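You operate a simulated robot arm through the tools that you are given. There is no shell and no other tool. Be economical: measure what you need, move in short steps, check, and stop when the job is done.

The job below is to be done with a simulated two-armed robot. You get a single attempt, and the scene is never put back.

JOB
Pick up the short tube from the near end of the carpeted bench with one hand, pass it to the other hand and put it on the plywood board on rack 30. Take the short black cord on the top of the green-legged bench and put it away on the top of the side table. Take the white socket from the top of the green-legged bench and put it on the frame of the square light. Take the gold cup on the top of the green-legged bench and put it away on the top of the carpeted bench. Put the small box marked "100 g" from the plywood board on rack 30 on top of the black lamp base and the small box marked "300 g" in the inside of the carton on the packing table. Take the cream square tube and put it on the third shelf of rack 30 from the bottom. Take the cream sleeve and put it on the third shelf of rack 30 from the bottom. Take the short rod and leave it on the top of the carpeted bench. Take the folded cream cloth and leave it on top of the green cone shade. The order is free. Set down upright: white socket.

It is judged by the outcome, as a careful person would: the job done as asked, and still so three seconds after it is handed in. It fails if anything else is knocked over, pushed out of place, dropped, spilled or broken. Flat cloth is picked up by pressing the open fingertips on it (5 to 10 N) and closing them slowly along it; thin cloth reads only 2 to 8 mm in the jaws.

ROBOT AND FRAMES
Two 6-joint arms with two-finger grippers on one trunk, on a base that drives. Base frame: it is fixed to the floor where the robot stands at the start and does not move with it; the origin is under the middle of the robot, x ahead of it, y to its left, z up; the surface under the hand at the start is at about z = 0.83. Units: m, degrees, N and s.
The left shoulder is at the start at [0.03, 0.178, 0.963], the right one opposite. With the tool pointing down near the work surface each hand reaches from about 0.36 to 0.84 m from the robot's upright axis, wherever it stands, measured 20 degrees to its own side. Places, roughly: black lamp base (15x15x6 cm) [-1, 2.7, 0.7]; cream sleeve (3x3x10 cm) [-1, 3.2, 0.8]; cream square tube [-1.25, 2.75, 0.75]; folded cream cloth (8x10x3 cm) [0.9, 2.2, 0.9]; frame of the square light (15x15 cm) [0.64, -1.84, 0.88]; gold cup (7x7x3 cm) [-1.2, 1.8, 0.8]; green cone shade (15x15x14 cm) [0.9, 0.4, 0.9]; inside of the carton on the packing table (19x25 c [0.62, 3.48, 0.84]; plywood board on rack 30 [-1.1, 3.1, 0.7]; short black cord [-1.25, 1.25, 0.75]; short rod (4x4x4 cm) [-1, 3.8, 0.7]; short tube [0.5, 0, 1]; small box [-1, 2.75, 0.75]; third shelf of rack 30 [-1.1, 2.8, 1.3]; top of the carpeted bench [1.5, 0.2, 0.8]; top of the side table (26x22 cm) [3.84, -1.26, 0.84]; white socket [-1.25, 1.75, 0.75]. Payload 2.54 kg a hand.
The tool frame of a hand sits at the grasp point between the pads (the TCP): z along the fingers, y along the line on which they close. The tips reach 0.03 m beyond it. The gripper opens to 0.116 m. The gripper's body begins 0.095 m behind the TCP.
Orientation is told as [roll, pitch, yaw] about the base's x, y, z axes, in that order, counted from this pose: with the fingers straight down and closing along the base's y, the tool's x points along the base's -x, its y along +y and its z along -z.

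CONTROLS
- The arms move only by the tool nudge_tool. It takes "left_steps", "right_steps" or both (then of equal length, played together; a hand with none holds still); each is a list that holds one entry, the list of rows, each a list of 7 numbers: the shift along the tool's x, y, z in units of 300 mm (1.0 is 300 mm), then the turn, a rotation vector about the tool's x, y, z in units of 180 degrees (1.0 is 180 degrees), then the closure, from 0 (fully open) to 1 (shut). In form: [[[tx, ty, tz, ax, ay, az, jaw], ...]]. A call has 1 to 12 rows; each row is the pose to reach, as a shift and turn from the pose commanded when the call began, along the tool's axes at that moment. A call with a number of a shift or a turn outside -1 to 1 is refused whole. A row lasts 0.2 s, in which the tool goes at most 0.05 m and 8.6 degrees; a call with a longer step from one row to the next is refused whole, and so is a gripper value outside its range. A pose out of reach is approached as far as the arm can. The call stops where the force on the tool passes 40 N (or 10 N more than at its start, if that is more) or the arm is blocked; 0.2 s more then pass. The fingers move at their own pace (about 0.153 m/s each) and stop on an object; they squeeze with about 41 N. The grip force told is the motor's: it shows also when the fingers shut on nothing. Time passes only in rows, and 0.2 s behind the last, so rows that repeat a pose let the fingers close. It gives the time, the measured TCP pose, the force on the tool (base axes), the opening and the grip force at its end, in the units of the frame above (readings bear some noise), with the torque about the TCP (base axes, N m) and any sound that the robot's microphone picked up.
- Cameras (640 x 400 px; columns grow to the right, rows downward): "scene" is now at [0.0439, 0.0219, 1.686]; the picture's right is [0.29, -0.96, 0.00], its down [-0.72, -0.22, -0.65] and it looks along [0.62, 0.19, -0.76] (base axes); focal length 248 px, centre (320, 200). "left" rides on the left gripper at [0.069, 0.015, -0.122] in its tool frame; the picture's right is [-0.21, 0.98, 0.00], its down [-0.83, -0.18, -0.53] and it looks along [-0.52, -0.11, 0.85] (tool axes); focal length 251 px, centre (320, 200). "right" rides on the right gripper at [0.069, -0.015, -0.122] in its tool frame; the picture's right is [0.21, 0.98, 0.00], its down [-0.83, 0.18, -0.53] and it looks along [-0.52, 0.11, 0.85] (tool axes); focal length 251 px, centre (320, 200). There is no depth. A picture from a camera that has moved, and an enlarged one, comes with that camera's place and axes in the base frame and with its lens.
- get_image(camera): a new picture of that camera. No time passes.
- slide_trunk(by): slides the trunk up (or, below 0, down) by that many m; the arms and the scene camera ride with it, the base frame stays. It gives what a move gives, with no picture.
- roll_base(legs): drives the robot by 1 to 6 legs, each [ahead, left, turn to the left] in m, m and degrees, along the robot's own axes; the way and the turn of a leg run together, so that a leg with both is an arc; at most 1.5 m and 180 degrees a leg. The arms and the cameras ride along, it lands a little off, and it stops where it bumps. It gives what a move gives.
- aim_head(pan, tilt): turns the head with the scene camera to pan (to the left, within 143 degrees either way) and tilt (down, from -29 to 69), counted from straight ahead of the robot. It gives what a move gives.
- close_up(camera, box): a new picture of the part [left, top, right, bottom] of that camera's present view, enlarged. No time passes.
- sign_off(): hands the job in; it is judged then, once.

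Go step by step. Nothing tells you exact positions but the pictures and the camera data: compare them with the known pose of the tool, close in by small moves and look again before you grip or let go. The budget is 535 turns and 328 pictures, counting those below and the enlarged ones. Unless the task says otherwise, let go and move clear before handing in, and close with one line.

The tools are called after "Call:" as a command line: name --argument value ..., lists and objects as JSON in quotes. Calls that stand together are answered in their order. nudge_tool: Moves the arms, as the interface text tells. Its arguments: {"type":"object","properties":{"left_steps":{"type":"array","items":{"type":"array","items":{"type":"array","items":{"type":"number"}}}},"right_steps":{"type":"array","items":{"type":"array","items":{"type":"array","items":{"type":"number"}}}}},"required":[]} The other tools are called the same way: slide_trunk (by) slides the trunk up or down; roll_base (legs) drives the base; aim_head (pan, tilt) turns the head that bears the scene camera; get_image (camera) takes a picture; close_up (camera, box) takes an enlarged picture of a part of a camera's view; sign_off () hands the job in.

At the start:

```text
time_s: 0.0
left_ee_pos: [0.4895, 0.3425, 1.1897]
left_ee_rot: [0.0, 0.0, 0.1]
left_ft_force: [-0.3, 0.8, 0.8]
left_wrist_torque: [0.02, -0.01, -0.01]
left_grip_width: 0.1157
left_grip_force: 0.1
right_ee_pos: [0.5976, -0.1085, 1.1688]
right_ee_rot: [0.0, 0.0, 0.0]
right_ft_force: [-0.4, 0.9, 0.2]
right_wrist_torque: [0.04, 0.02, -0.01]
right_grip_width: 0.1162
right_grip_force: 0.1
trunk travel left (down, up): [-0.175, 0.365]
robot x, y, heading: [0.0018, -0.0015, 0.0]
head pan, tilt: [17.1, 49.1]
```

scene: 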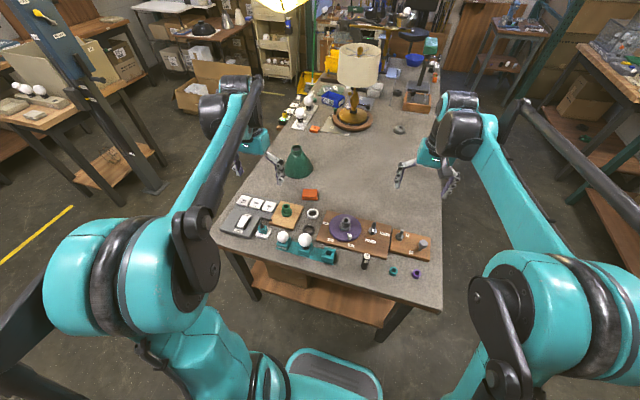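
right: 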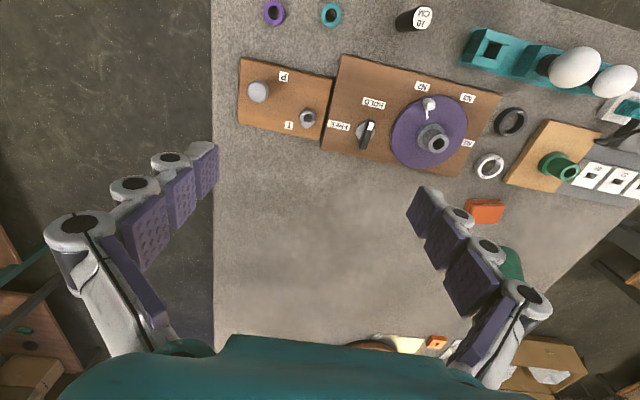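
left: 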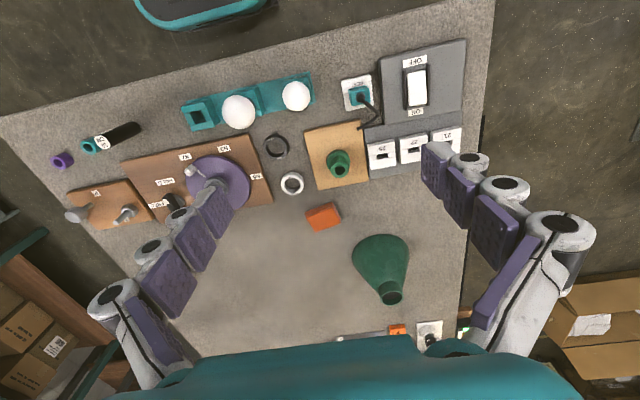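

I see the carpeted bench ahead with many small items at its near end; a short black labelled tube is the probable "short tube". I look closer first and survey the room.

Call:
close_up --camera "scene" --box '[200, 140, 460, 300]'

Call:
close_up --camera "left" --box '[30, 60, 350, 260]'

Call:
aim_head --pan 100 --tilt 25

```text
2.46 times, centred on (330, 220) of scene
camera zoom: at [0.0439, 0.0219, 1.686], right [0.29, -0.96, 0.0], down [-0.72, -0.22, -0.65], along [0.62, 0.19, -0.76], focal length 610 px, centre (295, 151)
```

zoom: 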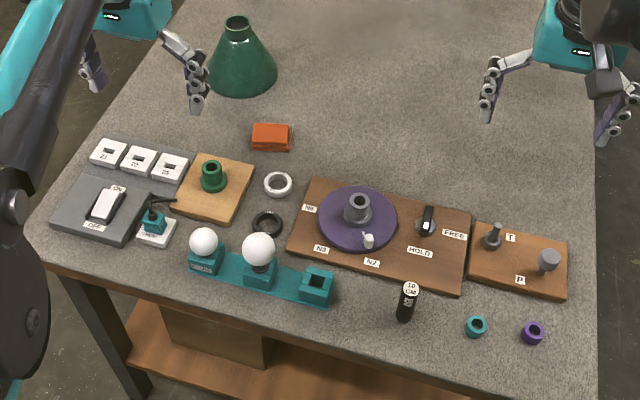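

```text
2.00 times, centred on (190, 160) of left
camera zoom: at [0.4213, 0.3555, 1.3108], right [0.21, 0.98, 0.0], down [0.83, -0.18, 0.53], along [0.52, -0.11, -0.85], focal length 503 px, centre (580, 280)
```

zoom: 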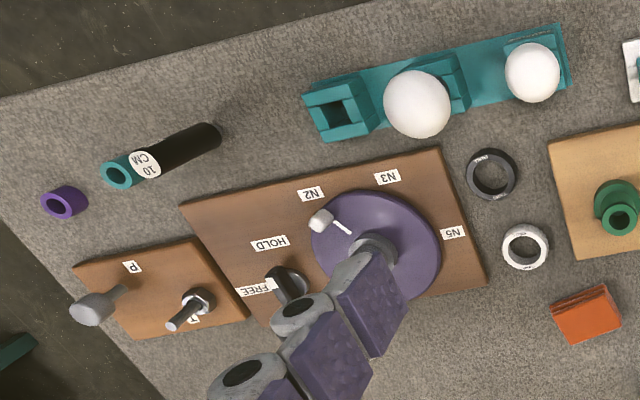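

```text
time_s: 1.6
left_ee_pos: [0.4911, 0.3425, 1.189]
left_ee_rot: [-0.1, 0.0, 0.0]
left_ft_force: [-0.4, -0.2, 0.0]
left_wrist_torque: [-0.02, 0.03, -0.02]
left_grip_width: 0.1164
left_grip_force: 0.1
right_ee_pos: [0.5968, -0.1091, 1.1699]
right_ee_rot: [0.1, 0.0, -0.1]
right_ft_force: [-0.1, 0.2, -0.6]
right_wrist_torque: [-0.02, -0.01, 0.0]
right_grip_width: 0.1161
right_grip_force: 0.0
trunk travel left (down, up): [-0.175, 0.365]
robot x, y, heading: [-0.0014, 0.0004, -0.3]
head pan, tilt: [100.0, 25.0]
```

The 10 CM black upright piece and small rings need a closer look later; now I survey to the left.

Call:
get_image --camera "scene"

Call:
aim_head --pan 141 --tilt 25

Call:
get_image --camera "scene"

Call:
aim_head --pan 50 --tilt 22

Call:
get_image --camera "scene"

Call:
aim_head --pan -30 --tilt 25

Call:
get_image --camera "scene"

Call:
aim_head --pan -80 --tilt 25

Call:
get_image --camera "scene"

```text
322 pictures are left
camera scene: at [-0.0463, 0.0897, 1.7224], right [0.98, 0.17, 0.0], down [0.07, -0.42, -0.91], along [-0.16, 0.89, -0.42], focal length 248 px, centre (320, 200)
```

scene: 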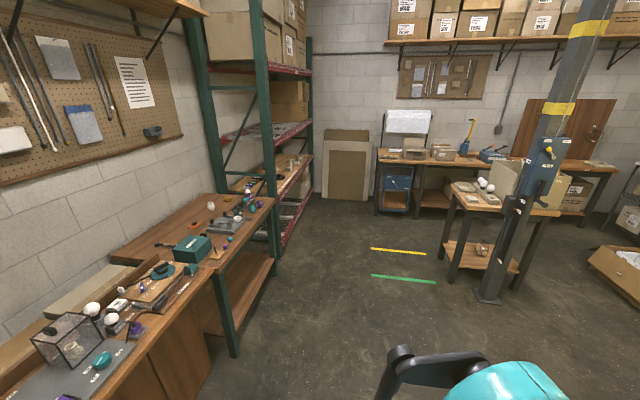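

```text
time_s: 2.6
left_ee_pos: [0.4898, 0.3422, 1.1901]
left_ee_rot: [0.0, 0.1, 0.1]
left_ft_force: [0.1, -0.1, 0.1]
left_wrist_torque: [0.02, -0.02, 0.01]
left_grip_width: 0.1161
left_grip_force: 0.1
right_ee_pos: [0.5974, -0.1091, 1.169]
right_ee_rot: [0.0, 0.0, 0.1]
right_ft_force: [-0.2, 0.2, -0.3]
right_wrist_torque: [0.01, -0.01, 0.0]
right_grip_width: 0.1158
right_grip_force: 0.0
trunk travel left (down, up): [-0.175, 0.365]
robot x, y, heading: [-0.0017, -0.0001, 0.1]
head pan, tilt: [141.0, 25.0]
```

```text
321 pictures are left
camera scene: at [-0.1019, 0.057, 1.7224], right [0.63, 0.78, 0.0], down [0.33, -0.27, -0.91], along [-0.7, 0.57, -0.42], focal length 248 px, centre (320, 200)
```

scene: 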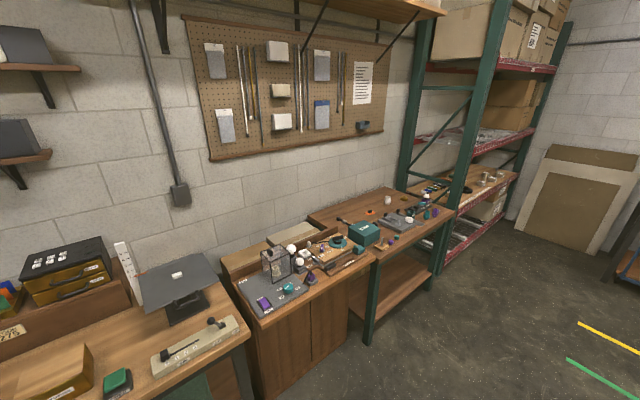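

```text
time_s: 4.3
left_ee_pos: [0.4904, 0.3429, 1.1895]
left_ee_rot: [0.0, -0.1, 0.0]
left_ft_force: [0.7, -0.6, 0.0]
left_wrist_torque: [-0.01, 0.01, -0.03]
left_grip_width: 0.1159
left_grip_force: 0.0
right_ee_pos: [0.5966, -0.1084, 1.1688]
right_ee_rot: [0.0, -0.1, 0.0]
right_ft_force: [0.4, 0.0, 0.7]
right_wrist_torque: [-0.02, 0.01, -0.02]
right_grip_width: 0.1162
right_grip_force: 0.0
trunk travel left (down, up): [-0.175, 0.365]
robot x, y, heading: [-0.0009, -0.004, 0.0]
head pan, tilt: [50.0, 22.0]
```

```text
320 pictures are left
camera scene: at [0.0292, 0.0701, 1.7272], right [0.77, -0.64, 0.0], down [-0.24, -0.29, -0.93], along [0.6, 0.71, -0.37], focal length 248 px, centre (320, 200)
```

scene: 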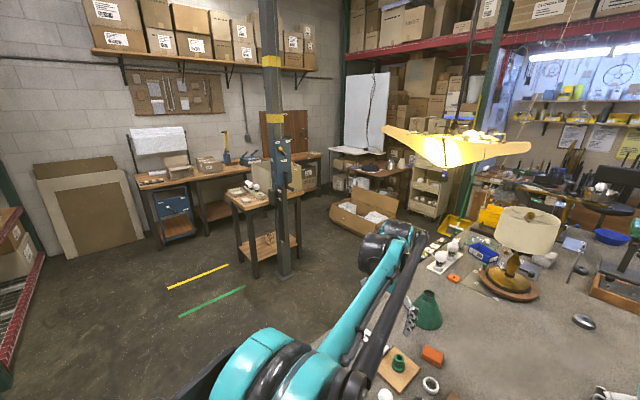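

```text
time_s: 5.8
left_ee_pos: [0.4897, 0.3435, 1.189]
left_ee_rot: [-0.1, -0.1, 0.0]
left_ft_force: [1.1, 0.9, 0.0]
left_wrist_torque: [0.03, 0.0, -0.02]
left_grip_width: 0.1161
left_grip_force: 0.0
right_ee_pos: [0.5971, -0.1085, 1.1692]
right_ee_rot: [0.0, 0.0, 0.0]
right_ft_force: [0.2, 0.1, 0.6]
right_wrist_torque: [0.0, -0.02, -0.01]
right_grip_width: 0.1161
right_grip_force: 0.1
trunk travel left (down, up): [-0.175, 0.365]
robot x, y, heading: [0.0006, 0.0026, 0.0]
head pan, tilt: [-30.0, 25.0]
```

```text
319 pictures are left
camera scene: at [0.0494, -0.047, 1.7224], right [-0.5, -0.87, 0.0], down [-0.37, 0.21, -0.91], along [0.79, -0.45, -0.42], focal length 248 px, centre (320, 200)
```

scene: 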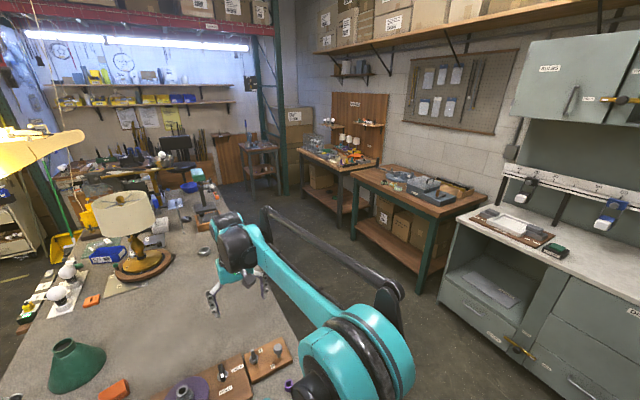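

```text
time_s: 7.0
left_ee_pos: [0.4896, 0.3413, 1.1904]
left_ee_rot: [0.0, 0.0, 0.1]
left_ft_force: [0.1, 0.6, 0.5]
left_wrist_torque: [-0.01, 0.01, -0.02]
left_grip_width: 0.116
left_grip_force: 0.0
right_ee_pos: [0.5984, -0.108, 1.1696]
right_ee_rot: [-0.1, 0.0, -0.1]
right_ft_force: [0.5, -0.5, -0.3]
right_wrist_torque: [-0.03, 0.01, 0.02]
right_grip_width: 0.116
right_grip_force: 0.0
trunk travel left (down, up): [-0.175, 0.365]
robot x, y, heading: [-0.0014, 0.0015, 0.0]
head pan, tilt: [-80.0, 25.0]
```

```text
318 pictures are left
camera scene: at [-0.0143, -0.0918, 1.7224], right [-0.98, -0.17, 0.0], down [-0.07, 0.42, -0.91], along [0.16, -0.89, -0.42], focal length 248 px, centre (320, 200)
```

scene: 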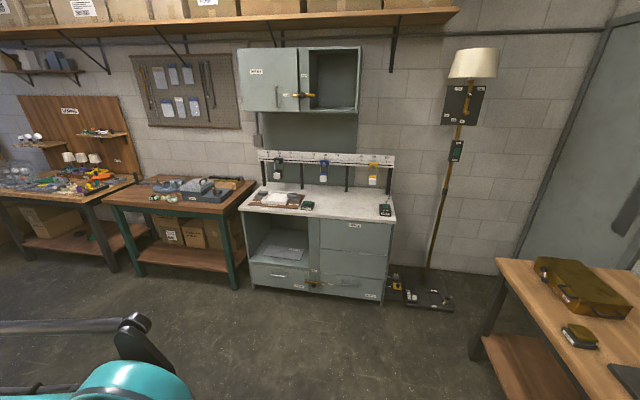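

I have the layout. Now a closer look at the candidate tube(s) at the near end.

Call:
aim_head --pan -5 --tilt 60

Call:
close_up --camera "scene" --box '[280, 180, 440, 280]'

Call:
close_up --camera "right" --box '[240, 0, 460, 138]'

Call:
close_up --camera "left" --box '[40, 100, 200, 200]'

```text
time_s: 8.5
left_ee_pos: [0.4889, 0.3414, 1.1902]
left_ee_rot: [0.0, 0.0, 0.0]
left_ft_force: [0.3, 0.2, 0.2]
left_wrist_torque: [-0.02, -0.01, 0.0]
left_grip_width: 0.1163
left_grip_force: 0.0
right_ee_pos: [0.5962, -0.1091, 1.1699]
right_ee_rot: [0.0, 0.0, 0.1]
right_ft_force: [-0.5, -0.1, 0.3]
right_wrist_torque: [-0.03, -0.03, 0.01]
right_grip_width: 0.116
right_grip_force: 0.1
trunk travel left (down, up): [-0.175, 0.365]
robot x, y, heading: [0.0036, 0.0001, 0.2]
head pan, tilt: [-5.0, 60.0]
```

```text
4.00 times, centred on (360, 230) of scene
camera zoom: at [0.036, -0.0069, 1.6723], right [-0.09, -1.0, 0.0], down [-0.86, 0.08, -0.5], along [0.5, -0.04, -0.87], focal length 992 px, centre (160, 80)
```

zoom: 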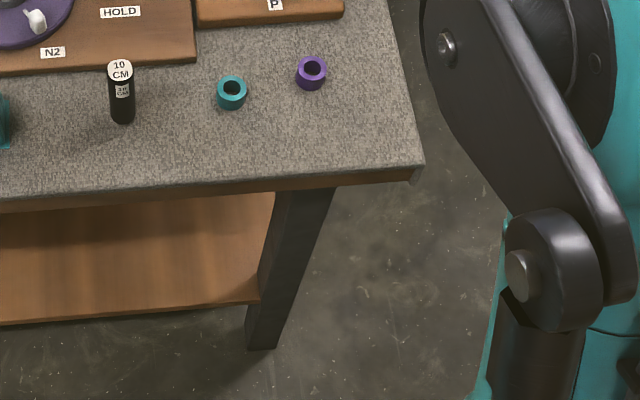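

```text
2.90 times, centred on (350, 69) of right
camera zoom: at [0.5289, -0.1243, 1.2924], right [-0.21, 0.98, 0.0], down [0.83, 0.18, 0.53], along [0.52, 0.11, -0.85], focal length 729 px, centre (233, 580)
```

zoom: 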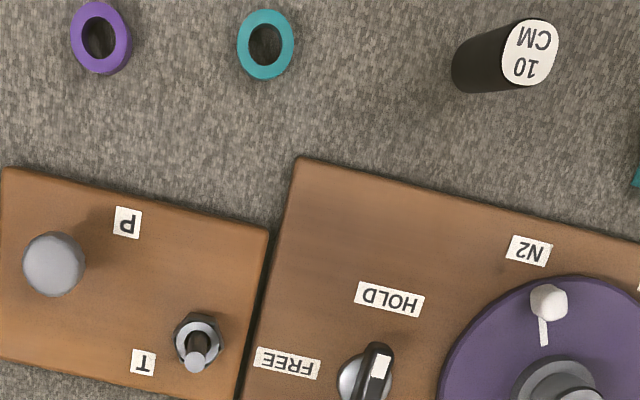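

```text
4.00 times, centred on (120, 150) of left
camera zoom: at [0.4213, 0.3555, 1.3108], right [0.21, 0.98, 0.0], down [0.83, -0.18, 0.53], along [0.52, -0.11, -0.85], focal length 1006 px, centre (1120, 400)
```

zoom: 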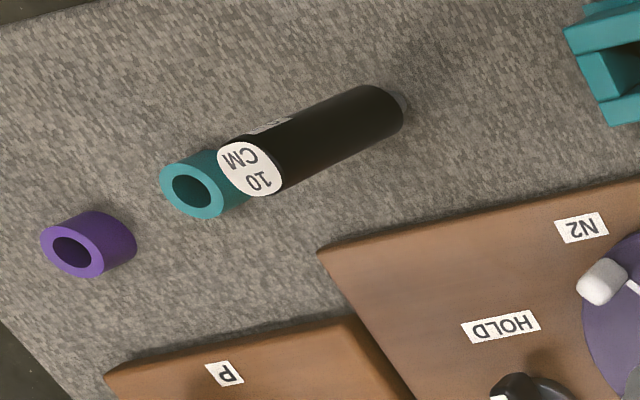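

The black "10 CM" piece standing at about (0.481, -0.012), top near z 0.93, fits the "short tube" given position (centre height ≈0.88). I bring the right hand above it.

Call:
nudge_tool --right_steps '[[[0.08, 0.065, 0, 0, 0, 0, 0], [0.16, 0.13, 0.08, 0, 0, 0, 0], [0.24, 0.195, 0.16, 0, 0, 0, 0], [0.32, 0.26, 0.24, 0, 0, 0, 0], [0.387, 0.322, 0.32, 0, 0, 0, 0], [0.387, 0.322, 0.397, 0, 0, 0, 0.2], [0.387, 0.322, 0.397, 0, 0, 0, 0.3]]]'

Call:
get_image --camera "right"

Call:
get_image --camera "scene"

```text
time_s: 10.1
left_ee_pos: [0.4898, 0.3429, 1.19]
left_ee_rot: [0.0, -0.1, 0.1]
left_ft_force: [-0.2, -0.4, 0.6]
left_wrist_torque: [0.02, -0.04, -0.02]
left_grip_width: 0.1159
left_grip_force: 0.0
right_ee_pos: [0.48, -0.0123, 1.0506]
right_ee_rot: [0.0, 0.0, -0.1]
right_ft_force: [0.4, 0.2, -0.6]
right_wrist_torque: [0.0, 0.02, -0.02]
right_grip_width: 0.0812
right_grip_force: 0.1
trunk travel left (down, up): [-0.175, 0.365]
robot x, y, heading: [-0.0014, 0.0017, 0.3]
head pan, tilt: [-5.0, 60.0]
```

```text
314 pictures are left
camera right: at [0.4118, -0.0278, 1.1734], right [-0.21, 0.98, 0.0], down [0.83, 0.18, 0.53], along [0.52, 0.11, -0.85], focal length 251 px, centre (320, 200)
```

right: 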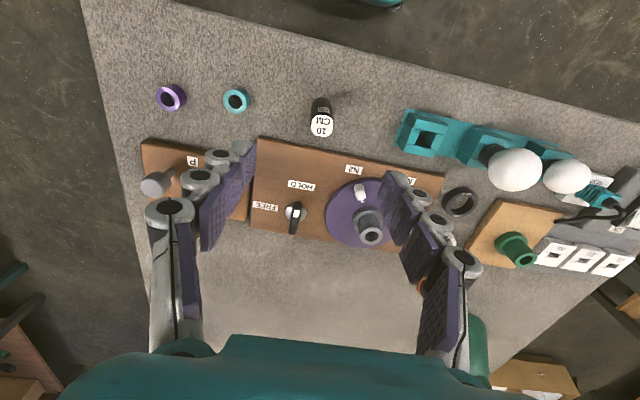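

```text
313 pictures are left
camera scene: at [0.0352, -0.0066, 1.6723], right [-0.09, -1.0, 0.0], down [-0.86, 0.08, -0.5], along [0.5, -0.04, -0.87], focal length 248 px, centre (320, 200)
```

scene: 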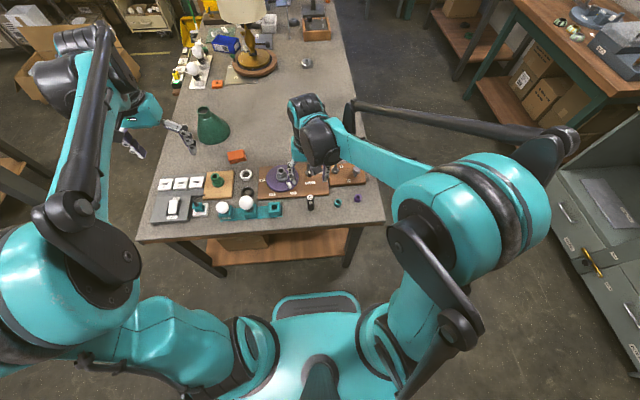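

Tube at about (0.476, -0.0135), consistent from both cameras. I descend to z≈0.91 and close.

Call:
nudge_tool --right_steps '[[[0.01, -0.003, 0.15, 0, 0, 0, 0.3], [0.01, -0.003, 0.3, 0, 0, 0, 0.3], [0.01, -0.003, 0.4, 0, 0, 0, 0.3], [0.01, -0.003, 0.465, 0, 0, 0, 0.3], [0.01, -0.003, 0.465, 0, 0, 0, 1], [0.01, -0.003, 0.465, 0, 0, 0, 1], [0.01, -0.003, 0.465, 0, 0, 0, 1]]]'

Call:
get_image --camera "right"

```text
time_s: 11.7
left_ee_pos: [0.4908, 0.3438, 1.1894]
left_ee_rot: [0.0, 0.0, 0.0]
left_ft_force: [0.3, -0.2, -1.2]
left_wrist_torque: [0.0, -0.01, 0.0]
left_grip_width: 0.1159
left_grip_force: 0.0
right_ee_pos: [0.4767, -0.0112, 0.9116]
right_ee_rot: [0.0, -0.1, 0.0]
right_ft_force: [-0.3, -0.6, 0.2]
right_wrist_torque: [-0.03, 0.02, 0.01]
right_grip_width: 0.0227
right_grip_force: 41.0
trunk travel left (down, up): [-0.175, 0.365]
robot x, y, heading: [-0.0008, -0.0007, -0.0]
head pan, tilt: [-5.0, 60.0]
```

```text
312 pictures are left
camera right: at [0.4092, -0.0274, 1.0336], right [-0.21, 0.98, 0.0], down [0.83, 0.18, 0.53], along [0.52, 0.11, -0.85], focal length 251 px, centre (320, 200)
```

right: 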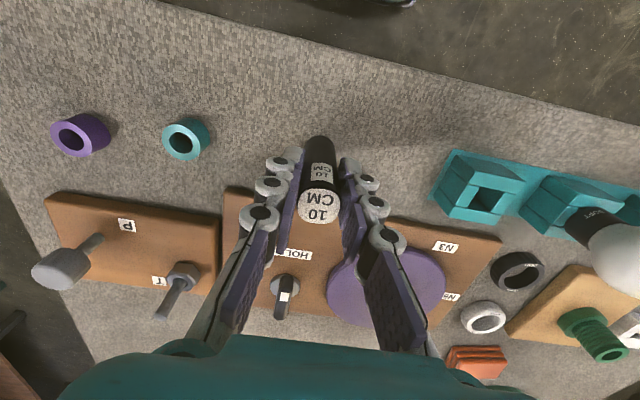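

Held at 22.7 mm. I lift it and move forward, while the left hand begins turning to take it from the side.

Call:
nudge_tool --right_steps '[[[0, 0, -0.15, 0, 0, 0, 1], [0, 0, -0.3, 0, 0, 0, 1], [0, 0, -0.45, 0, 0, 0, 1], [-0.1, 0, -0.58, 0, 0, 0, 1], [-0.2, 0, -0.7, 0, 0, 0, 1], [-0.3, 0.0, -0.8, 0, 0, 0, 1], [-0.4, 0.0, -0.85, 0, 0, 0, 1]]]' --left_steps '[[[0, 0, 0, 0, 0, 0.04, 0], [0, 0, 0, 0, 0, 0.085, 0], [0, 0, 0, 0, 0, 0.13, 0], [0, 0, 0, 0, 0, 0.175, 0], [0, 0, 0, 0, 0, 0.222, 0], [0, 0, 0, 0, 0, 0.222, 0.2], [0, 0, 0, 0, 0, 0.222, 0.3]]]'

Call:
nudge_tool --left_steps '[[[0, 0, 0, 0, -0.045, 0, 0.3], [0, 0, 0, 0, -0.09, 0, 0.3], [0, 0, 0, 0, -0.135, 0, 0.3], [0, 0, 0, 0, -0.18, 0, 0.3], [0, 0, 0, 0, -0.225, 0, 0.3], [0, 0, 0, 0, -0.27, 0, 0.3], [0, 0, 0, 0, -0.315, 0, 0.3], [0, 0, 0, 0, -0.36, 0, 0.3], [0, 0, 0, 0, -0.4, 0, 0.3], [0, 0, 0, 0, -0.4, 0, 0.3]]]'

Call:
get_image --camera "scene"

Call:
get_image --camera "left"

```text
time_s: 13.3
left_ee_pos: [0.4916, 0.343, 1.1889]
left_ee_rot: [0.0, 0.0, -40.0]
left_ft_force: [0.5, -0.1, -0.5]
left_wrist_torque: [-0.02, 0.04, 0.0]
left_grip_width: 0.0813
left_grip_force: 0.0
right_ee_pos: [0.5994, -0.0138, 1.1666]
right_ee_rot: [0.1, 0.1, -0.1]
right_ft_force: [-1.1, -1.1, -0.9]
right_wrist_torque: [-0.02, 0.05, 0.02]
right_grip_width: 0.0225
right_grip_force: 40.8
trunk travel left (down, up): [-0.175, 0.365]
robot x, y, heading: [0.003, -0.0006, -0.0]
head pan, tilt: [-5.0, 60.0]
```

```text
time_s: 15.5
left_ee_pos: [0.4888, 0.3415, 1.19]
left_ee_rot: [0.1, -72.1, -40.1]
left_ft_force: [0.7, -0.2, -0.5]
left_wrist_torque: [0.0, -0.02, -0.03]
left_grip_width: 0.0811
left_grip_force: 0.1
right_ee_pos: [0.599, -0.0122, 1.1664]
right_ee_rot: [0.0, 0.1, 0.0]
right_ft_force: [0.4, 0.7, -0.2]
right_wrist_torque: [-0.03, -0.03, 0.02]
right_grip_width: 0.0226
right_grip_force: 40.6
trunk travel left (down, up): [-0.175, 0.365]
robot x, y, heading: [0.001, 0.0017, 0.0]
head pan, tilt: [-5.0, 60.0]
```

```text
311 pictures are left
camera scene: at [0.0358, -0.0073, 1.6723], right [-0.09, -1.0, 0.0], down [-0.86, 0.08, -0.5], along [0.5, -0.04, -0.87], focal length 248 px, centre (320, 200)
```

scene: 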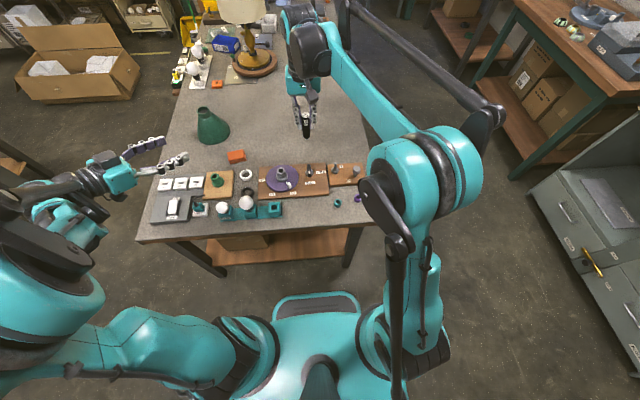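

```text
310 pictures are left
camera left: at [0.3944, 0.4399, 1.161], right [0.68, 0.71, 0.2], down [-0.31, 0.02, 0.95], along [0.67, -0.71, 0.24], focal length 251 px, centre (320, 200)
```

left: 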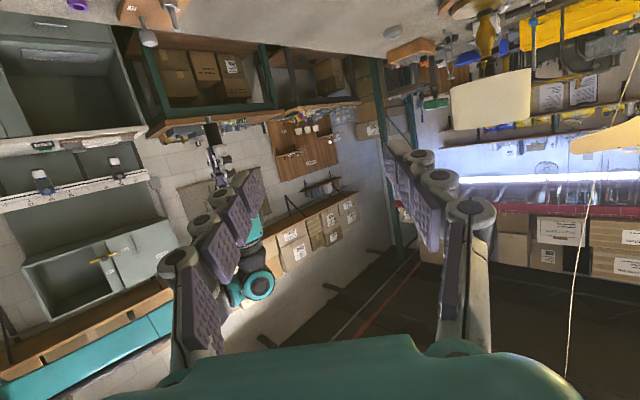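

Both hands are as planned; tube bottom is near z 1.085. I bring the left hand to a pre-approach point 12 cm short of the tube.

Call:
nudge_tool --left_steps '[[[-0.007, -0.095, 0.097, 0, 0, 0, 0.3], [-0.014, -0.19, 0.195, 0, 0, 0, 0.3], [-0.02, -0.286, 0.292, 0, 0, 0, 0.3], [-0.026, -0.382, 0.39, 0, 0, 0, 0.3], [-0.033, -0.478, 0.487, 0, 0, 0, 0.3], [-0.04, -0.574, 0.584, 0, 0, 0, 0.3], [-0.046, -0.669, 0.681, 0, 0, 0, 0.3]]]'

Call:
aim_head --pan 0 --tilt 40

Call:
get_image --camera "scene"

Call:
get_image --camera "left"

```text
time_s: 17.1
left_ee_pos: [0.5143, 0.061, 1.14]
left_ee_rot: [-0.2, -72.1, -39.9]
left_ft_force: [-0.1, -0.3, 0.1]
left_wrist_torque: [-0.01, -0.01, 0.03]
left_grip_width: 0.0814
left_grip_force: 0.0
right_ee_pos: [0.5983, -0.014, 1.1666]
right_ee_rot: [0.0, -0.1, -0.1]
right_ft_force: [0.5, 0.5, -1.4]
right_wrist_torque: [0.01, 0.0, 0.02]
right_grip_width: 0.0228
right_grip_force: 41.8
trunk travel left (down, up): [-0.175, 0.365]
robot x, y, heading: [-0.0023, -0.0011, 0.0]
head pan, tilt: [-5.0, 60.0]
```

```text
time_s: 17.9
left_ee_pos: [0.5136, 0.0615, 1.1393]
left_ee_rot: [-0.1, -72.0, -39.9]
left_ft_force: [0.1, 0.3, -0.1]
left_wrist_torque: [0.01, -0.01, -0.03]
left_grip_width: 0.081
left_grip_force: 0.1
right_ee_pos: [0.5983, -0.0124, 1.1667]
right_ee_rot: [0.1, -0.1, 0.1]
right_ft_force: [-0.1, -0.6, -0.1]
right_wrist_torque: [0.01, 0.02, 0.0]
right_grip_width: 0.0227
right_grip_force: 40.9
trunk travel left (down, up): [-0.175, 0.365]
robot x, y, heading: [-0.0012, -0.0008, 0.3]
head pan, tilt: [0.0, 40.0]
```

```text
309 pictures are left
camera scene: at [0.0547, -0.0012, 1.699], right [0.0, -1.0, 0.0], down [-0.64, 0.0, -0.77], along [0.77, 0.0, -0.64], focal length 248 px, centre (320, 200)
```

scene: 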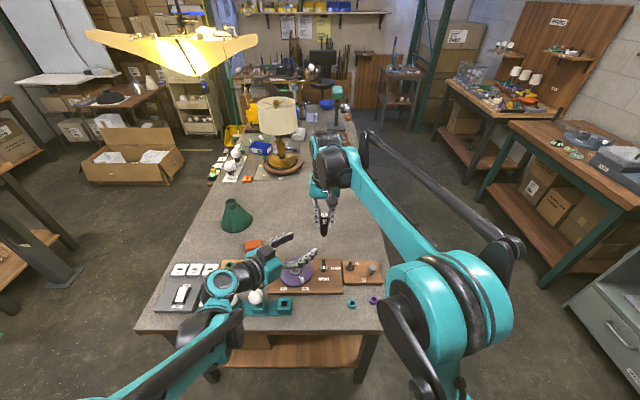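

```text
308 pictures are left
camera left: at [0.4183, 0.16, 1.1112], right [0.68, 0.71, 0.2], down [-0.31, 0.02, 0.95], along [0.67, -0.71, 0.23], focal length 251 px, centre (320, 200)
```

left: 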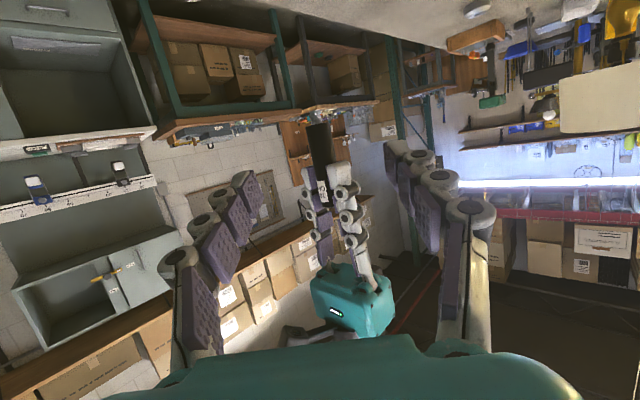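

The tube sits between the left jaws' line. I advance 0.118 m along the left fingers and close.

Call:
nudge_tool --left_steps '[[[0, -0.003, 0.1, 0, 0, 0, 0.3], [0, -0.006, 0.2, 0, 0, 0, 0.3], [0, -0.007, 0.3, 0, 0, 0, 0.3], [0, -0.007, 0.395, 0, 0, 0, 0.3], [0, -0.007, 0.395, 0, 0, 0, 0.3]]]'

Call:
get_image --camera "left"

Call:
close_up --camera "scene" --box '[240, 160, 400, 260]'

```text
time_s: 19.1
left_ee_pos: [0.5985, -0.0123, 1.1051]
left_ee_rot: [0.1, -72.0, -39.9]
left_ft_force: [0.3, 0.0, -0.8]
left_wrist_torque: [0.01, -0.01, 0.02]
left_grip_width: 0.0812
left_grip_force: 0.1
right_ee_pos: [0.5985, -0.0134, 1.1678]
right_ee_rot: [0.1, 0.0, 0.0]
right_ft_force: [-0.7, 0.7, -0.5]
right_wrist_torque: [0.0, -0.01, -0.03]
right_grip_width: 0.0227
right_grip_force: 40.9
trunk travel left (down, up): [-0.175, 0.365]
robot x, y, heading: [-0.003, -0.0015, -0.1]
head pan, tilt: [0.0, 40.0]
```

```text
307 pictures are left
camera left: at [0.5031, 0.0851, 1.0748], right [0.68, 0.71, 0.2], down [-0.31, 0.02, 0.95], along [0.67, -0.71, 0.23], focal length 251 px, centre (320, 200)
```

left: 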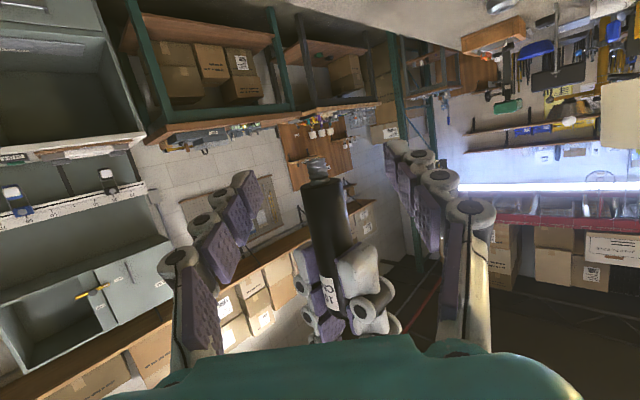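

```text
4.00 times, centred on (320, 210) of scene
camera zoom: at [0.054, -0.0007, 1.6991], right [0.0, -1.0, 0.0], down [-0.64, 0.0, -0.77], along [0.77, 0.0, -0.64], focal length 992 px, centre (320, 160)
```

zoom: 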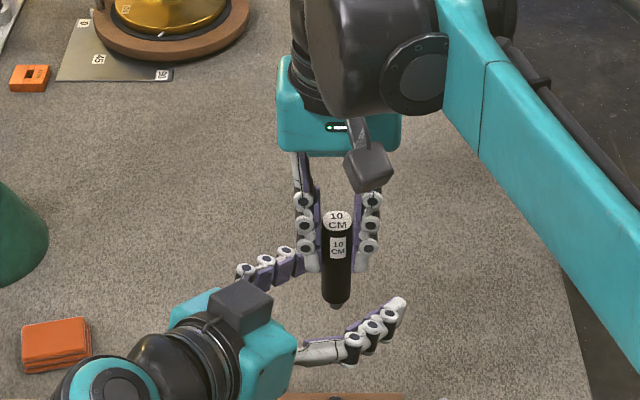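

The tube lies between the left jaws. I close the left hand, then open the right and lift it clear.

Call:
nudge_tool --left_steps '[[[-0.01, 0, 0, 0, 0, 0, 0.3], [-0.01, 0, 0, 0, 0, 0, 1], [-0.01, 0, 0, 0, 0, 0, 1], [-0.01, 0, 0, 0, 0, 0, 1], [-0.01, 0, 0, 0, 0, 0, 1]]]'

Call:
nudge_tool --right_steps '[[[0, 0, 0, 0, 0, 0, 0.6], [0, 0, 0, 0, 0, 0, 0.5], [0, 0, -0.1, 0, 0, 0, 0.5], [0, 0, -0.2, 0, 0, 0, 0.5], [0, -0.1, -0.3, 0, 0, 0, 0.5], [0, -0.2, -0.36, 0, 0, 0, 0.5]]]'

Call:
close_up --camera "scene" --box '[240, 160, 400, 260]'

```text
time_s: 20.3
left_ee_pos: [0.5995, -0.013, 1.1057]
left_ee_rot: [-0.1, -72.0, -39.9]
left_ft_force: [2.4, 5.0, 0.0]
left_wrist_torque: [-0.06, -0.19, 0.02]
left_grip_width: 0.0215
left_grip_force: 40.7
right_ee_pos: [0.5974, -0.013, 1.1675]
right_ee_rot: [0.0, 0.0, -0.1]
right_ft_force: [-2.6, -4.1, -0.8]
right_wrist_torque: [-0.19, 0.38, -0.03]
right_grip_width: 0.0225
right_grip_force: 41.1
trunk travel left (down, up): [-0.175, 0.365]
robot x, y, heading: [0.0016, 0.0013, 0.2]
head pan, tilt: [0.0, 40.0]
```

```text
time_s: 21.7
left_ee_pos: [0.5989, -0.0138, 1.1062]
left_ee_rot: [0.1, -72.0, -40.0]
left_ft_force: [0.1, 0.1, 0.9]
left_wrist_torque: [-0.01, 0.04, -0.03]
left_grip_width: 0.0214
left_grip_force: 41.2
right_ee_pos: [0.5995, -0.072, 1.2746]
right_ee_rot: [0.0, 0.0, 0.1]
right_ft_force: [0.8, 0.1, 0.0]
right_wrist_torque: [0.02, 0.0, 0.01]
right_grip_width: 0.0581
right_grip_force: 0.1
trunk travel left (down, up): [-0.175, 0.365]
robot x, y, heading: [-0.0029, -0.0, -0.1]
head pan, tilt: [0.0, 40.0]
```

```text
4.00 times, centred on (320, 210) of scene
camera zoom: at [0.0548, -0.0016, 1.699], right [0.0, -1.0, 0.0], down [-0.64, 0.0, -0.77], along [0.77, 0.0, -0.64], focal length 992 px, centre (320, 160)
```

zoom: 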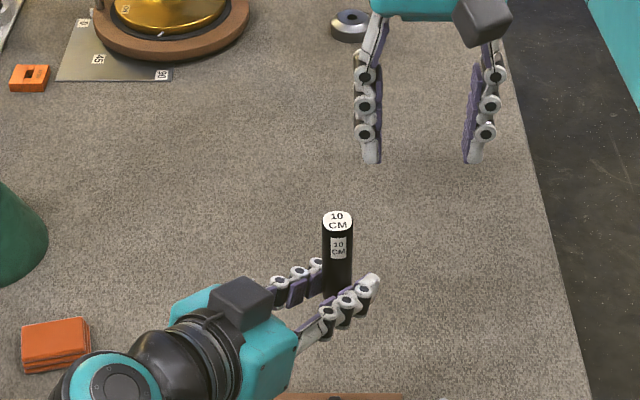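

The handover is done; the left hand holds the tube upright (bottom ~2 cm below the left TCP). Now I back off and drive toward rack 30.

Call:
roll_base --legs '[[-0.12, 0, 0], [0, 0, 90], [1.4, 0, 0], [1.4, 0, 0]]'

Call:
aim_head --pan 75 --tilt 35

Call:
get_image --camera "scene"

```text
time_s: 39.9
left_ee_pos: [-0.0825, 3.4044, 1.1066]
left_ee_rot: [0.0, -72.0, 49.7]
left_ft_force: [-0.4, -0.1, -1.2]
left_wrist_torque: [0.01, -0.02, 0.0]
left_grip_width: 0.0216
left_grip_force: 41.1
right_ee_pos: [-0.0226, 3.4035, 1.2748]
right_ee_rot: [0.0, 0.1, 89.5]
right_ft_force: [-0.3, 0.1, 0.3]
right_wrist_torque: [0.03, -0.02, 0.01]
right_grip_width: 0.0577
right_grip_force: 0.1
trunk travel left (down, up): [-0.175, 0.365]
robot x, y, heading: [-0.0992, 2.8021, 89.5]
head pan, tilt: [0.0, 40.0]
```

```text
time_s: 41.4
left_ee_pos: [-0.0811, 3.4034, 1.1066]
left_ee_rot: [0.0, -72.0, 49.8]
left_ft_force: [-0.1, -1.3, 0.2]
left_wrist_torque: [-0.02, 0.0, 0.04]
left_grip_width: 0.0215
left_grip_force: 41.1
right_ee_pos: [-0.0236, 3.4028, 1.2747]
right_ee_rot: [0.0, 0.0, 89.6]
right_ft_force: [-0.7, 0.8, -0.2]
right_wrist_torque: [-0.01, -0.02, 0.01]
right_grip_width: 0.0581
right_grip_force: 0.0
trunk travel left (down, up): [-0.175, 0.365]
robot x, y, heading: [-0.0962, 2.8057, 89.7]
head pan, tilt: [75.0, 35.0]
```

```text
304 pictures are left
camera scene: at [-0.1851, 2.7969, 1.7066], right [0.27, 0.96, 0.0], down [0.55, -0.15, -0.82], along [-0.79, 0.22, -0.57], focal length 248 px, centre (320, 200)
```

scene: 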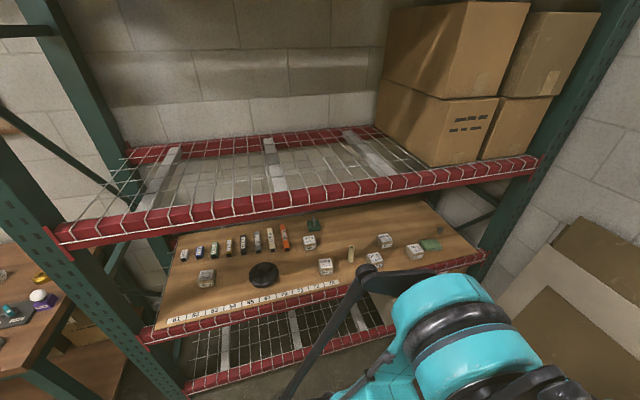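

The rack is in view: plywood board with small parts, and the wire third shelf above it. I zoom in on the board.

Call:
close_up --camera "scene" --box '[160, 200, 320, 300]'

Call:
close_up --camera "scene" --box '[290, 200, 450, 300]'

```text
4.00 times, centred on (240, 250) of scene
camera zoom: at [-0.1851, 2.7969, 1.7066], right [0.27, 0.96, 0.0], down [0.55, -0.15, -0.82], along [-0.79, 0.22, -0.57], focal length 992 px, centre (640, 0)
```

zoom: 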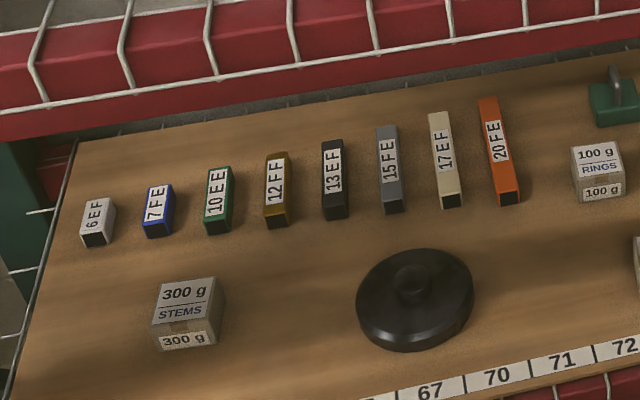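

```text
4.00 times, centred on (370, 250) of scene
camera zoom: at [-0.1851, 2.7969, 1.7066], right [0.27, 0.96, 0.0], down [0.55, -0.15, -0.82], along [-0.79, 0.22, -0.57], focal length 992 px, centre (120, 0)
```

zoom: 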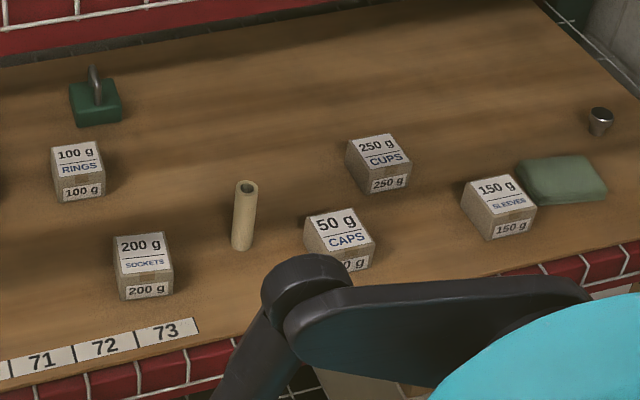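

Everything is identified: "300 g" box ≈(-1.03,2.48), "100 g" ≈(-1.13,3.00), lamp base ≈(-1.0,2.74), cream square tube "17 EF" ≈(-1.21,2.80), sleeve ≈(-0.99,3.18), rod ≈(-1.05,3.76). My left grip is too close to the tube's bottom for setting down, so I regrip: the right hand takes the top, and lowers it through the left hand.

Call:
nudge_tool --right_steps '[[[0, 0.1, 0, 0, 0, 0, 0.5], [0, 0.197, 0, 0, 0, 0, 0.5], [0, 0.197, 0.12, 0, 0, 0, 0.5], [0, 0.197, 0.24, 0, 0, 0, 0.5], [0, 0.197, 0.322, 0, 0, 0, 0.5], [0, 0.197, 0.322, 0, 0, 0, 1], [0, 0.197, 0.322, 0, 0, 0, 1], [0, 0.197, 0.322, 0, 0, 0, 1]]]'

Call:
aim_head --pan 0 --tilt 40

Call:
close_up --camera "scene" --box '[240, 160, 400, 260]'

```text
time_s: 43.2
left_ee_pos: [-0.0828, 3.4047, 1.1069]
left_ee_rot: [0.0, -72.0, 49.6]
left_ft_force: [-4.5, 2.0, -4.0]
left_wrist_torque: [-0.09, -0.08, 0.0]
left_grip_width: 0.0218
left_grip_force: 41.3
right_ee_pos: [-0.0823, 3.403, 1.1766]
right_ee_rot: [0.0, -0.1, 89.6]
right_ft_force: [4.6, -0.7, 3.4]
right_wrist_torque: [0.01, -0.25, 0.0]
right_grip_width: 0.0227
right_grip_force: 41.0
trunk travel left (down, up): [-0.175, 0.365]
robot x, y, heading: [-0.0987, 2.8031, 89.8]
head pan, tilt: [75.0, 35.0]
```

```text
time_s: 44.7
left_ee_pos: [-0.082, 3.4039, 1.1073]
left_ee_rot: [0.1, -72.0, 49.7]
left_ft_force: [-8.2, 4.1, -0.8]
left_wrist_torque: [0.01, -0.24, 0.03]
left_grip_width: 0.0215
left_grip_force: 40.3
right_ee_pos: [-0.0819, 3.4025, 1.1762]
right_ee_rot: [0.0, 0.1, 89.6]
right_ft_force: [7.7, -3.8, 0.9]
right_wrist_torque: [-0.29, -0.38, -0.06]
right_grip_width: 0.0224
right_grip_force: 41.3
trunk travel left (down, up): [-0.175, 0.365]
robot x, y, heading: [-0.1001, 2.8036, 89.5]
head pan, tilt: [0.0, 40.0]
```

```text
4.00 times, centred on (320, 210) of scene
camera zoom: at [-0.0997, 2.8585, 1.699], right [1.0, -0.01, 0.0], down [0.0, -0.64, -0.77], along [0.0, 0.77, -0.64], focal length 992 px, centre (320, 160)
```

zoom: 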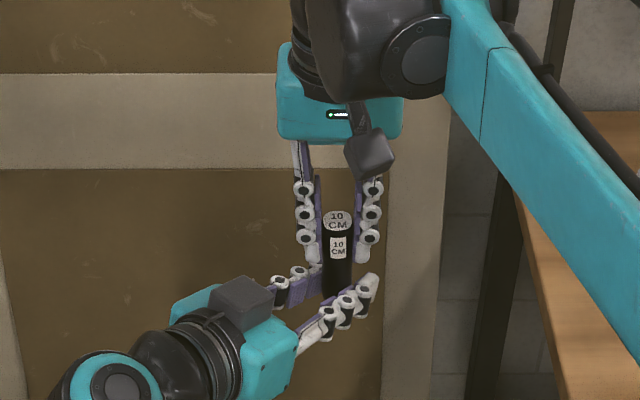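

Both hands hold it. Left opens slightly, right lowers 2 cm, left re-closes, right releases and lifts away.

Call:
nudge_tool --left_steps '[[[0, 0, 0, 0, 0, 0, 0.6], [0, 0, 0, 0, 0, 0, 0.6], [0, 0, 0, 0, 0, 0, 0.6], [0, 0, 0, 0, 0, 0, 0.6], [0, 0, 0, 0, 0, 0, 1], [0, 0, 0, 0, 0, 0, 1], [0, 0, 0, 0, 0, 0, 1]]]' --right_steps '[[[0, 0, 0, 0, 0, 0, 1], [0, 0, 0.03, 0, 0, 0, 1], [0, 0, 0.065, 0, 0, 0, 1], [0, 0, 0.065, 0, 0, 0, 1], [0, 0, 0.065, 0, 0, 0, 1], [0, 0, 0.065, 0, 0, 0, 1], [0, 0, 0.065, 0, 0, 0, 1]]]'

Call:
nudge_tool --right_steps '[[[0, 0, 0, 0, 0, 0, 0.6], [0, 0, 0, 0, 0, 0, 0.5], [0, 0, -0.1, 0, 0, 0, 0.5], [0, 0, -0.2, 0, 0, 0, 0.5], [0, -0.1, -0.3, 0, 0, 0, 0.5], [0, -0.2, -0.4, 0, 0, 0, 0.5], [0, -0.3, -0.4, 0, 0, 0, 0.5], [0.1, -0.4, -0.4, 0, 0, 0, 0.3]]]'

Call:
close_up --camera "scene" --box '[240, 160, 400, 260]'

Call:
get_image --camera "left"

```text
time_s: 46.3
left_ee_pos: [-0.0822, 3.4049, 1.1061]
left_ee_rot: [0.1, -72.0, 49.7]
left_ft_force: [-6.3, 5.5, 1.3]
left_wrist_torque: [-0.25, -0.17, 0.01]
left_grip_width: 0.0217
left_grip_force: 40.8
right_ee_pos: [-0.0823, 3.4026, 1.1578]
right_ee_rot: [0.0, 0.0, 89.6]
right_ft_force: [6.3, -4.3, -2.0]
right_wrist_torque: [-0.08, -0.17, 0.02]
right_grip_width: 0.0227
right_grip_force: 40.7
trunk travel left (down, up): [-0.175, 0.365]
robot x, y, heading: [-0.0952, 2.8006, 89.6]
head pan, tilt: [0.0, 40.0]
```

```text
time_s: 48.1
left_ee_pos: [-0.0806, 3.4015, 1.1075]
left_ee_rot: [0.3, -72.1, 49.4]
left_ft_force: [0.8, -1.2, -0.4]
left_wrist_torque: [-0.01, 0.01, 0.03]
left_grip_width: 0.0217
left_grip_force: 41.3
right_ee_pos: [0.0374, 3.3703, 1.2807]
right_ee_rot: [0.0, -0.1, 89.6]
right_ft_force: [-0.2, -0.3, -1.2]
right_wrist_torque: [0.06, 0.06, 0.01]
right_grip_width: 0.0813
right_grip_force: 0.1
trunk travel left (down, up): [-0.175, 0.365]
robot x, y, heading: [-0.0938, 2.803, 89.5]
head pan, tilt: [0.0, 40.0]
```

```text
4.00 times, centred on (320, 210) of scene
camera zoom: at [-0.0988, 2.8553, 1.6992], right [1.0, -0.01, 0.0], down [0.0, -0.64, -0.77], along [0.0, 0.77, -0.64], focal length 992 px, centre (320, 160)
```

zoom: 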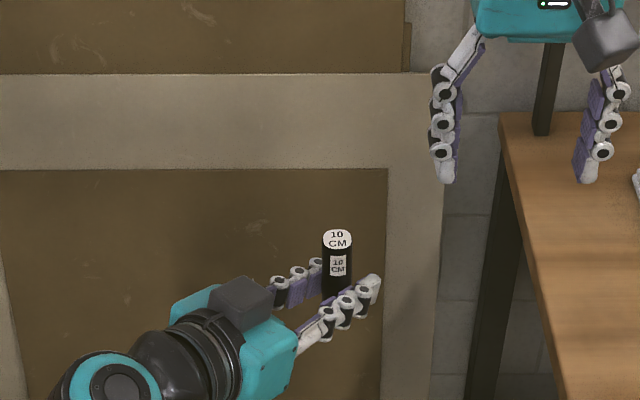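

```text
299 pictures are left
camera left: at [-0.1817, 3.3046, 1.0788], right [-0.7, 0.68, 0.21], down [-0.02, -0.31, 0.95], along [0.71, 0.66, 0.24], focal length 251 px, centre (320, 200)
```

left: 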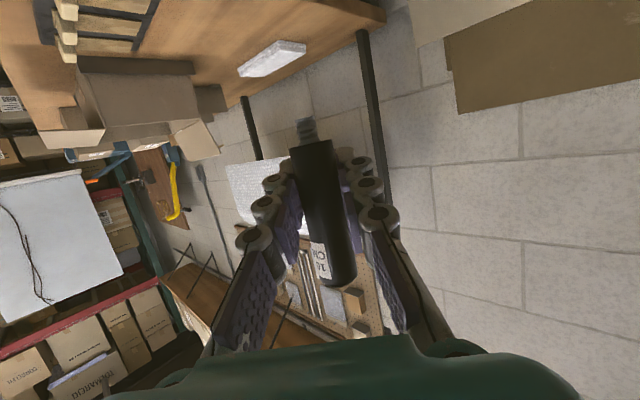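

Regrip worked (bottom now ~4 cm below the TCP). I turn to face the rack, tuck the right arm back, and straighten and lower the left.

Call:
roll_base --legs '[[0, 0, 90.4], [0, -0.1, 0]]'

Call:
nudge_tool --left_steps '[[[0.1, 0, 0.033, -0.035, 0, -0.0115, 1], [0.21, 0, 0.068, -0.07, 0, -0.023, 1], [0.32, 0, 0.104, -0.106, 0, -0.0345, 1], [0.42, 0, 0.137, -0.141, 0, -0.046, 1], [0.53, 0, 0.172, -0.176, 0, -0.057, 1], [0.634, 0, 0.206, -0.211, 0, -0.0687, 1], [0.634, 0, 0.206, -0.211, 0, -0.0687, 1]]]' --right_steps '[[[0.1, 0, 0, 0, 0, 0, 0.3], [0.2, 0, 0, 0, 0, 0, 0.3], [0.3, 0, 0, 0, 0, 0, 0.3], [0.4, 0, 0, 0, 0, 0, 0.3], [0.5, 0, 0, 0, 0, 0, 0.3], [0.5, 0, 0, 0, 0, 0, 0.3], [0.5, 0, 0, 0, 0, 0, 0.3]]]'

Call:
get_image --camera "scene"

```text
time_s: 53.1
left_ee_pos: [-0.6997, 2.9169, 1.107]
left_ee_rot: [0.2, -71.9, 140.1]
left_ft_force: [0.6, -0.5, -0.2]
left_wrist_torque: [-0.04, 0.0, 0.07]
left_grip_width: 0.0217
left_grip_force: 41.2
right_ee_pos: [-0.6702, 3.0356, 1.2785]
right_ee_rot: [0.1, 0.0, -179.8]
right_ft_force: [-0.1, 0.6, 0.3]
right_wrist_torque: [-0.08, 0.0, 0.0]
right_grip_width: 0.0813
right_grip_force: 0.1
trunk travel left (down, up): [-0.175, 0.365]
robot x, y, heading: [-0.0999, 2.9004, -179.6]
head pan, tilt: [0.0, 40.0]
```

```text
time_s: 54.7
left_ee_pos: [-0.7519, 2.9457, 0.9574]
left_ee_rot: [-0.1, -72.0, -179.6]
left_ft_force: [1.0, 0.5, -0.3]
left_wrist_torque: [-0.02, 0.0, -0.01]
left_grip_width: 0.0218
left_grip_force: 41.3
left hand out of reach, approached as far as the arm can: row 3, 4, 5, 6, 7
right_ee_pos: [-0.5185, 3.0342, 1.2792]
right_ee_rot: [0.0, 0.0, -179.8]
right_ft_force: [0.2, -0.6, -0.3]
right_wrist_torque: [0.05, 0.03, 0.02]
right_grip_width: 0.0814
right_grip_force: 0.1
trunk travel left (down, up): [-0.175, 0.365]
robot x, y, heading: [-0.097, 2.9051, -179.6]
head pan, tilt: [0.0, 40.0]
```

```text
298 pictures are left
camera scene: at [-0.1541, 2.902, 1.6991], right [0.0, 1.0, 0.0], down [0.64, 0.0, -0.77], along [-0.77, 0.0, -0.64], focal length 248 px, centre (320, 200)
```

scene: 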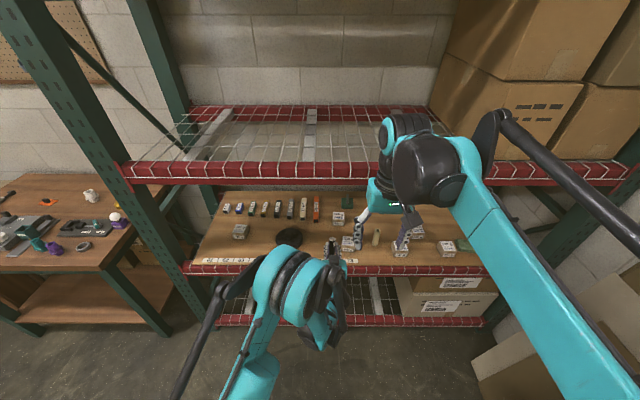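

The left arm can't go lower at this tilt from the present trunk height, so I lower the trunk.

Call:
slide_trunk --by -0.17

Call:
nudge_tool --left_steps '[[[0, 0, -0.1, 0, 0, 0, 1], [0.05, 0, -0.2, 0, 0, 0, 1], [0.1, 0, -0.25, 0, 0, 0, 1], [0.2, 0, -0.22, 0, 0, 0, 1], [0.2, 0, -0.22, 0, 0, 0, 1]]]'

```text
time_s: 56.6
left_ee_pos: [-0.7522, 2.9468, 0.7869]
left_ee_rot: [0.0, -71.9, -179.9]
left_ft_force: [0.3, -0.3, -0.2]
left_wrist_torque: [0.0, -0.01, 0.01]
left_grip_width: 0.0215
left_grip_force: 40.7
right_ee_pos: [-0.5185, 3.0357, 1.1085]
right_ee_rot: [0.0, 0.0, -179.8]
right_ft_force: [-0.1, 0.1, -0.5]
right_wrist_torque: [0.04, -0.02, 0.02]
right_grip_width: 0.0812
right_grip_force: 0.0
trunk travel left (down, up): [-0.005, 0.535]
robot x, y, heading: [-0.0977, 2.905, -179.8]
head pan, tilt: [0.0, 40.0]
```

```text
time_s: 57.8
left_ee_pos: [-0.7156, 2.9791, 0.8019]
left_ee_rot: [0.0, -71.8, -179.8]
left_ft_force: [-0.2, 0.9, 0.1]
left_wrist_torque: [-0.01, 0.01, 0.01]
left_grip_width: 0.0218
left_grip_force: 40.9
left hand out of reach, approached as far as the arm can: row 1, 2, 3, 4, 5
right_ee_pos: [-0.5199, 3.0351, 1.1081]
right_ee_rot: [0.0, 0.0, -179.8]
right_ft_force: [-0.1, -0.4, 0.3]
right_wrist_torque: [-0.01, 0.0, 0.04]
right_grip_width: 0.0812
right_grip_force: 0.1
trunk travel left (down, up): [-0.005, 0.535]
robot x, y, heading: [-0.0949, 2.9057, -179.8]
head pan, tilt: [0.0, 40.0]
```

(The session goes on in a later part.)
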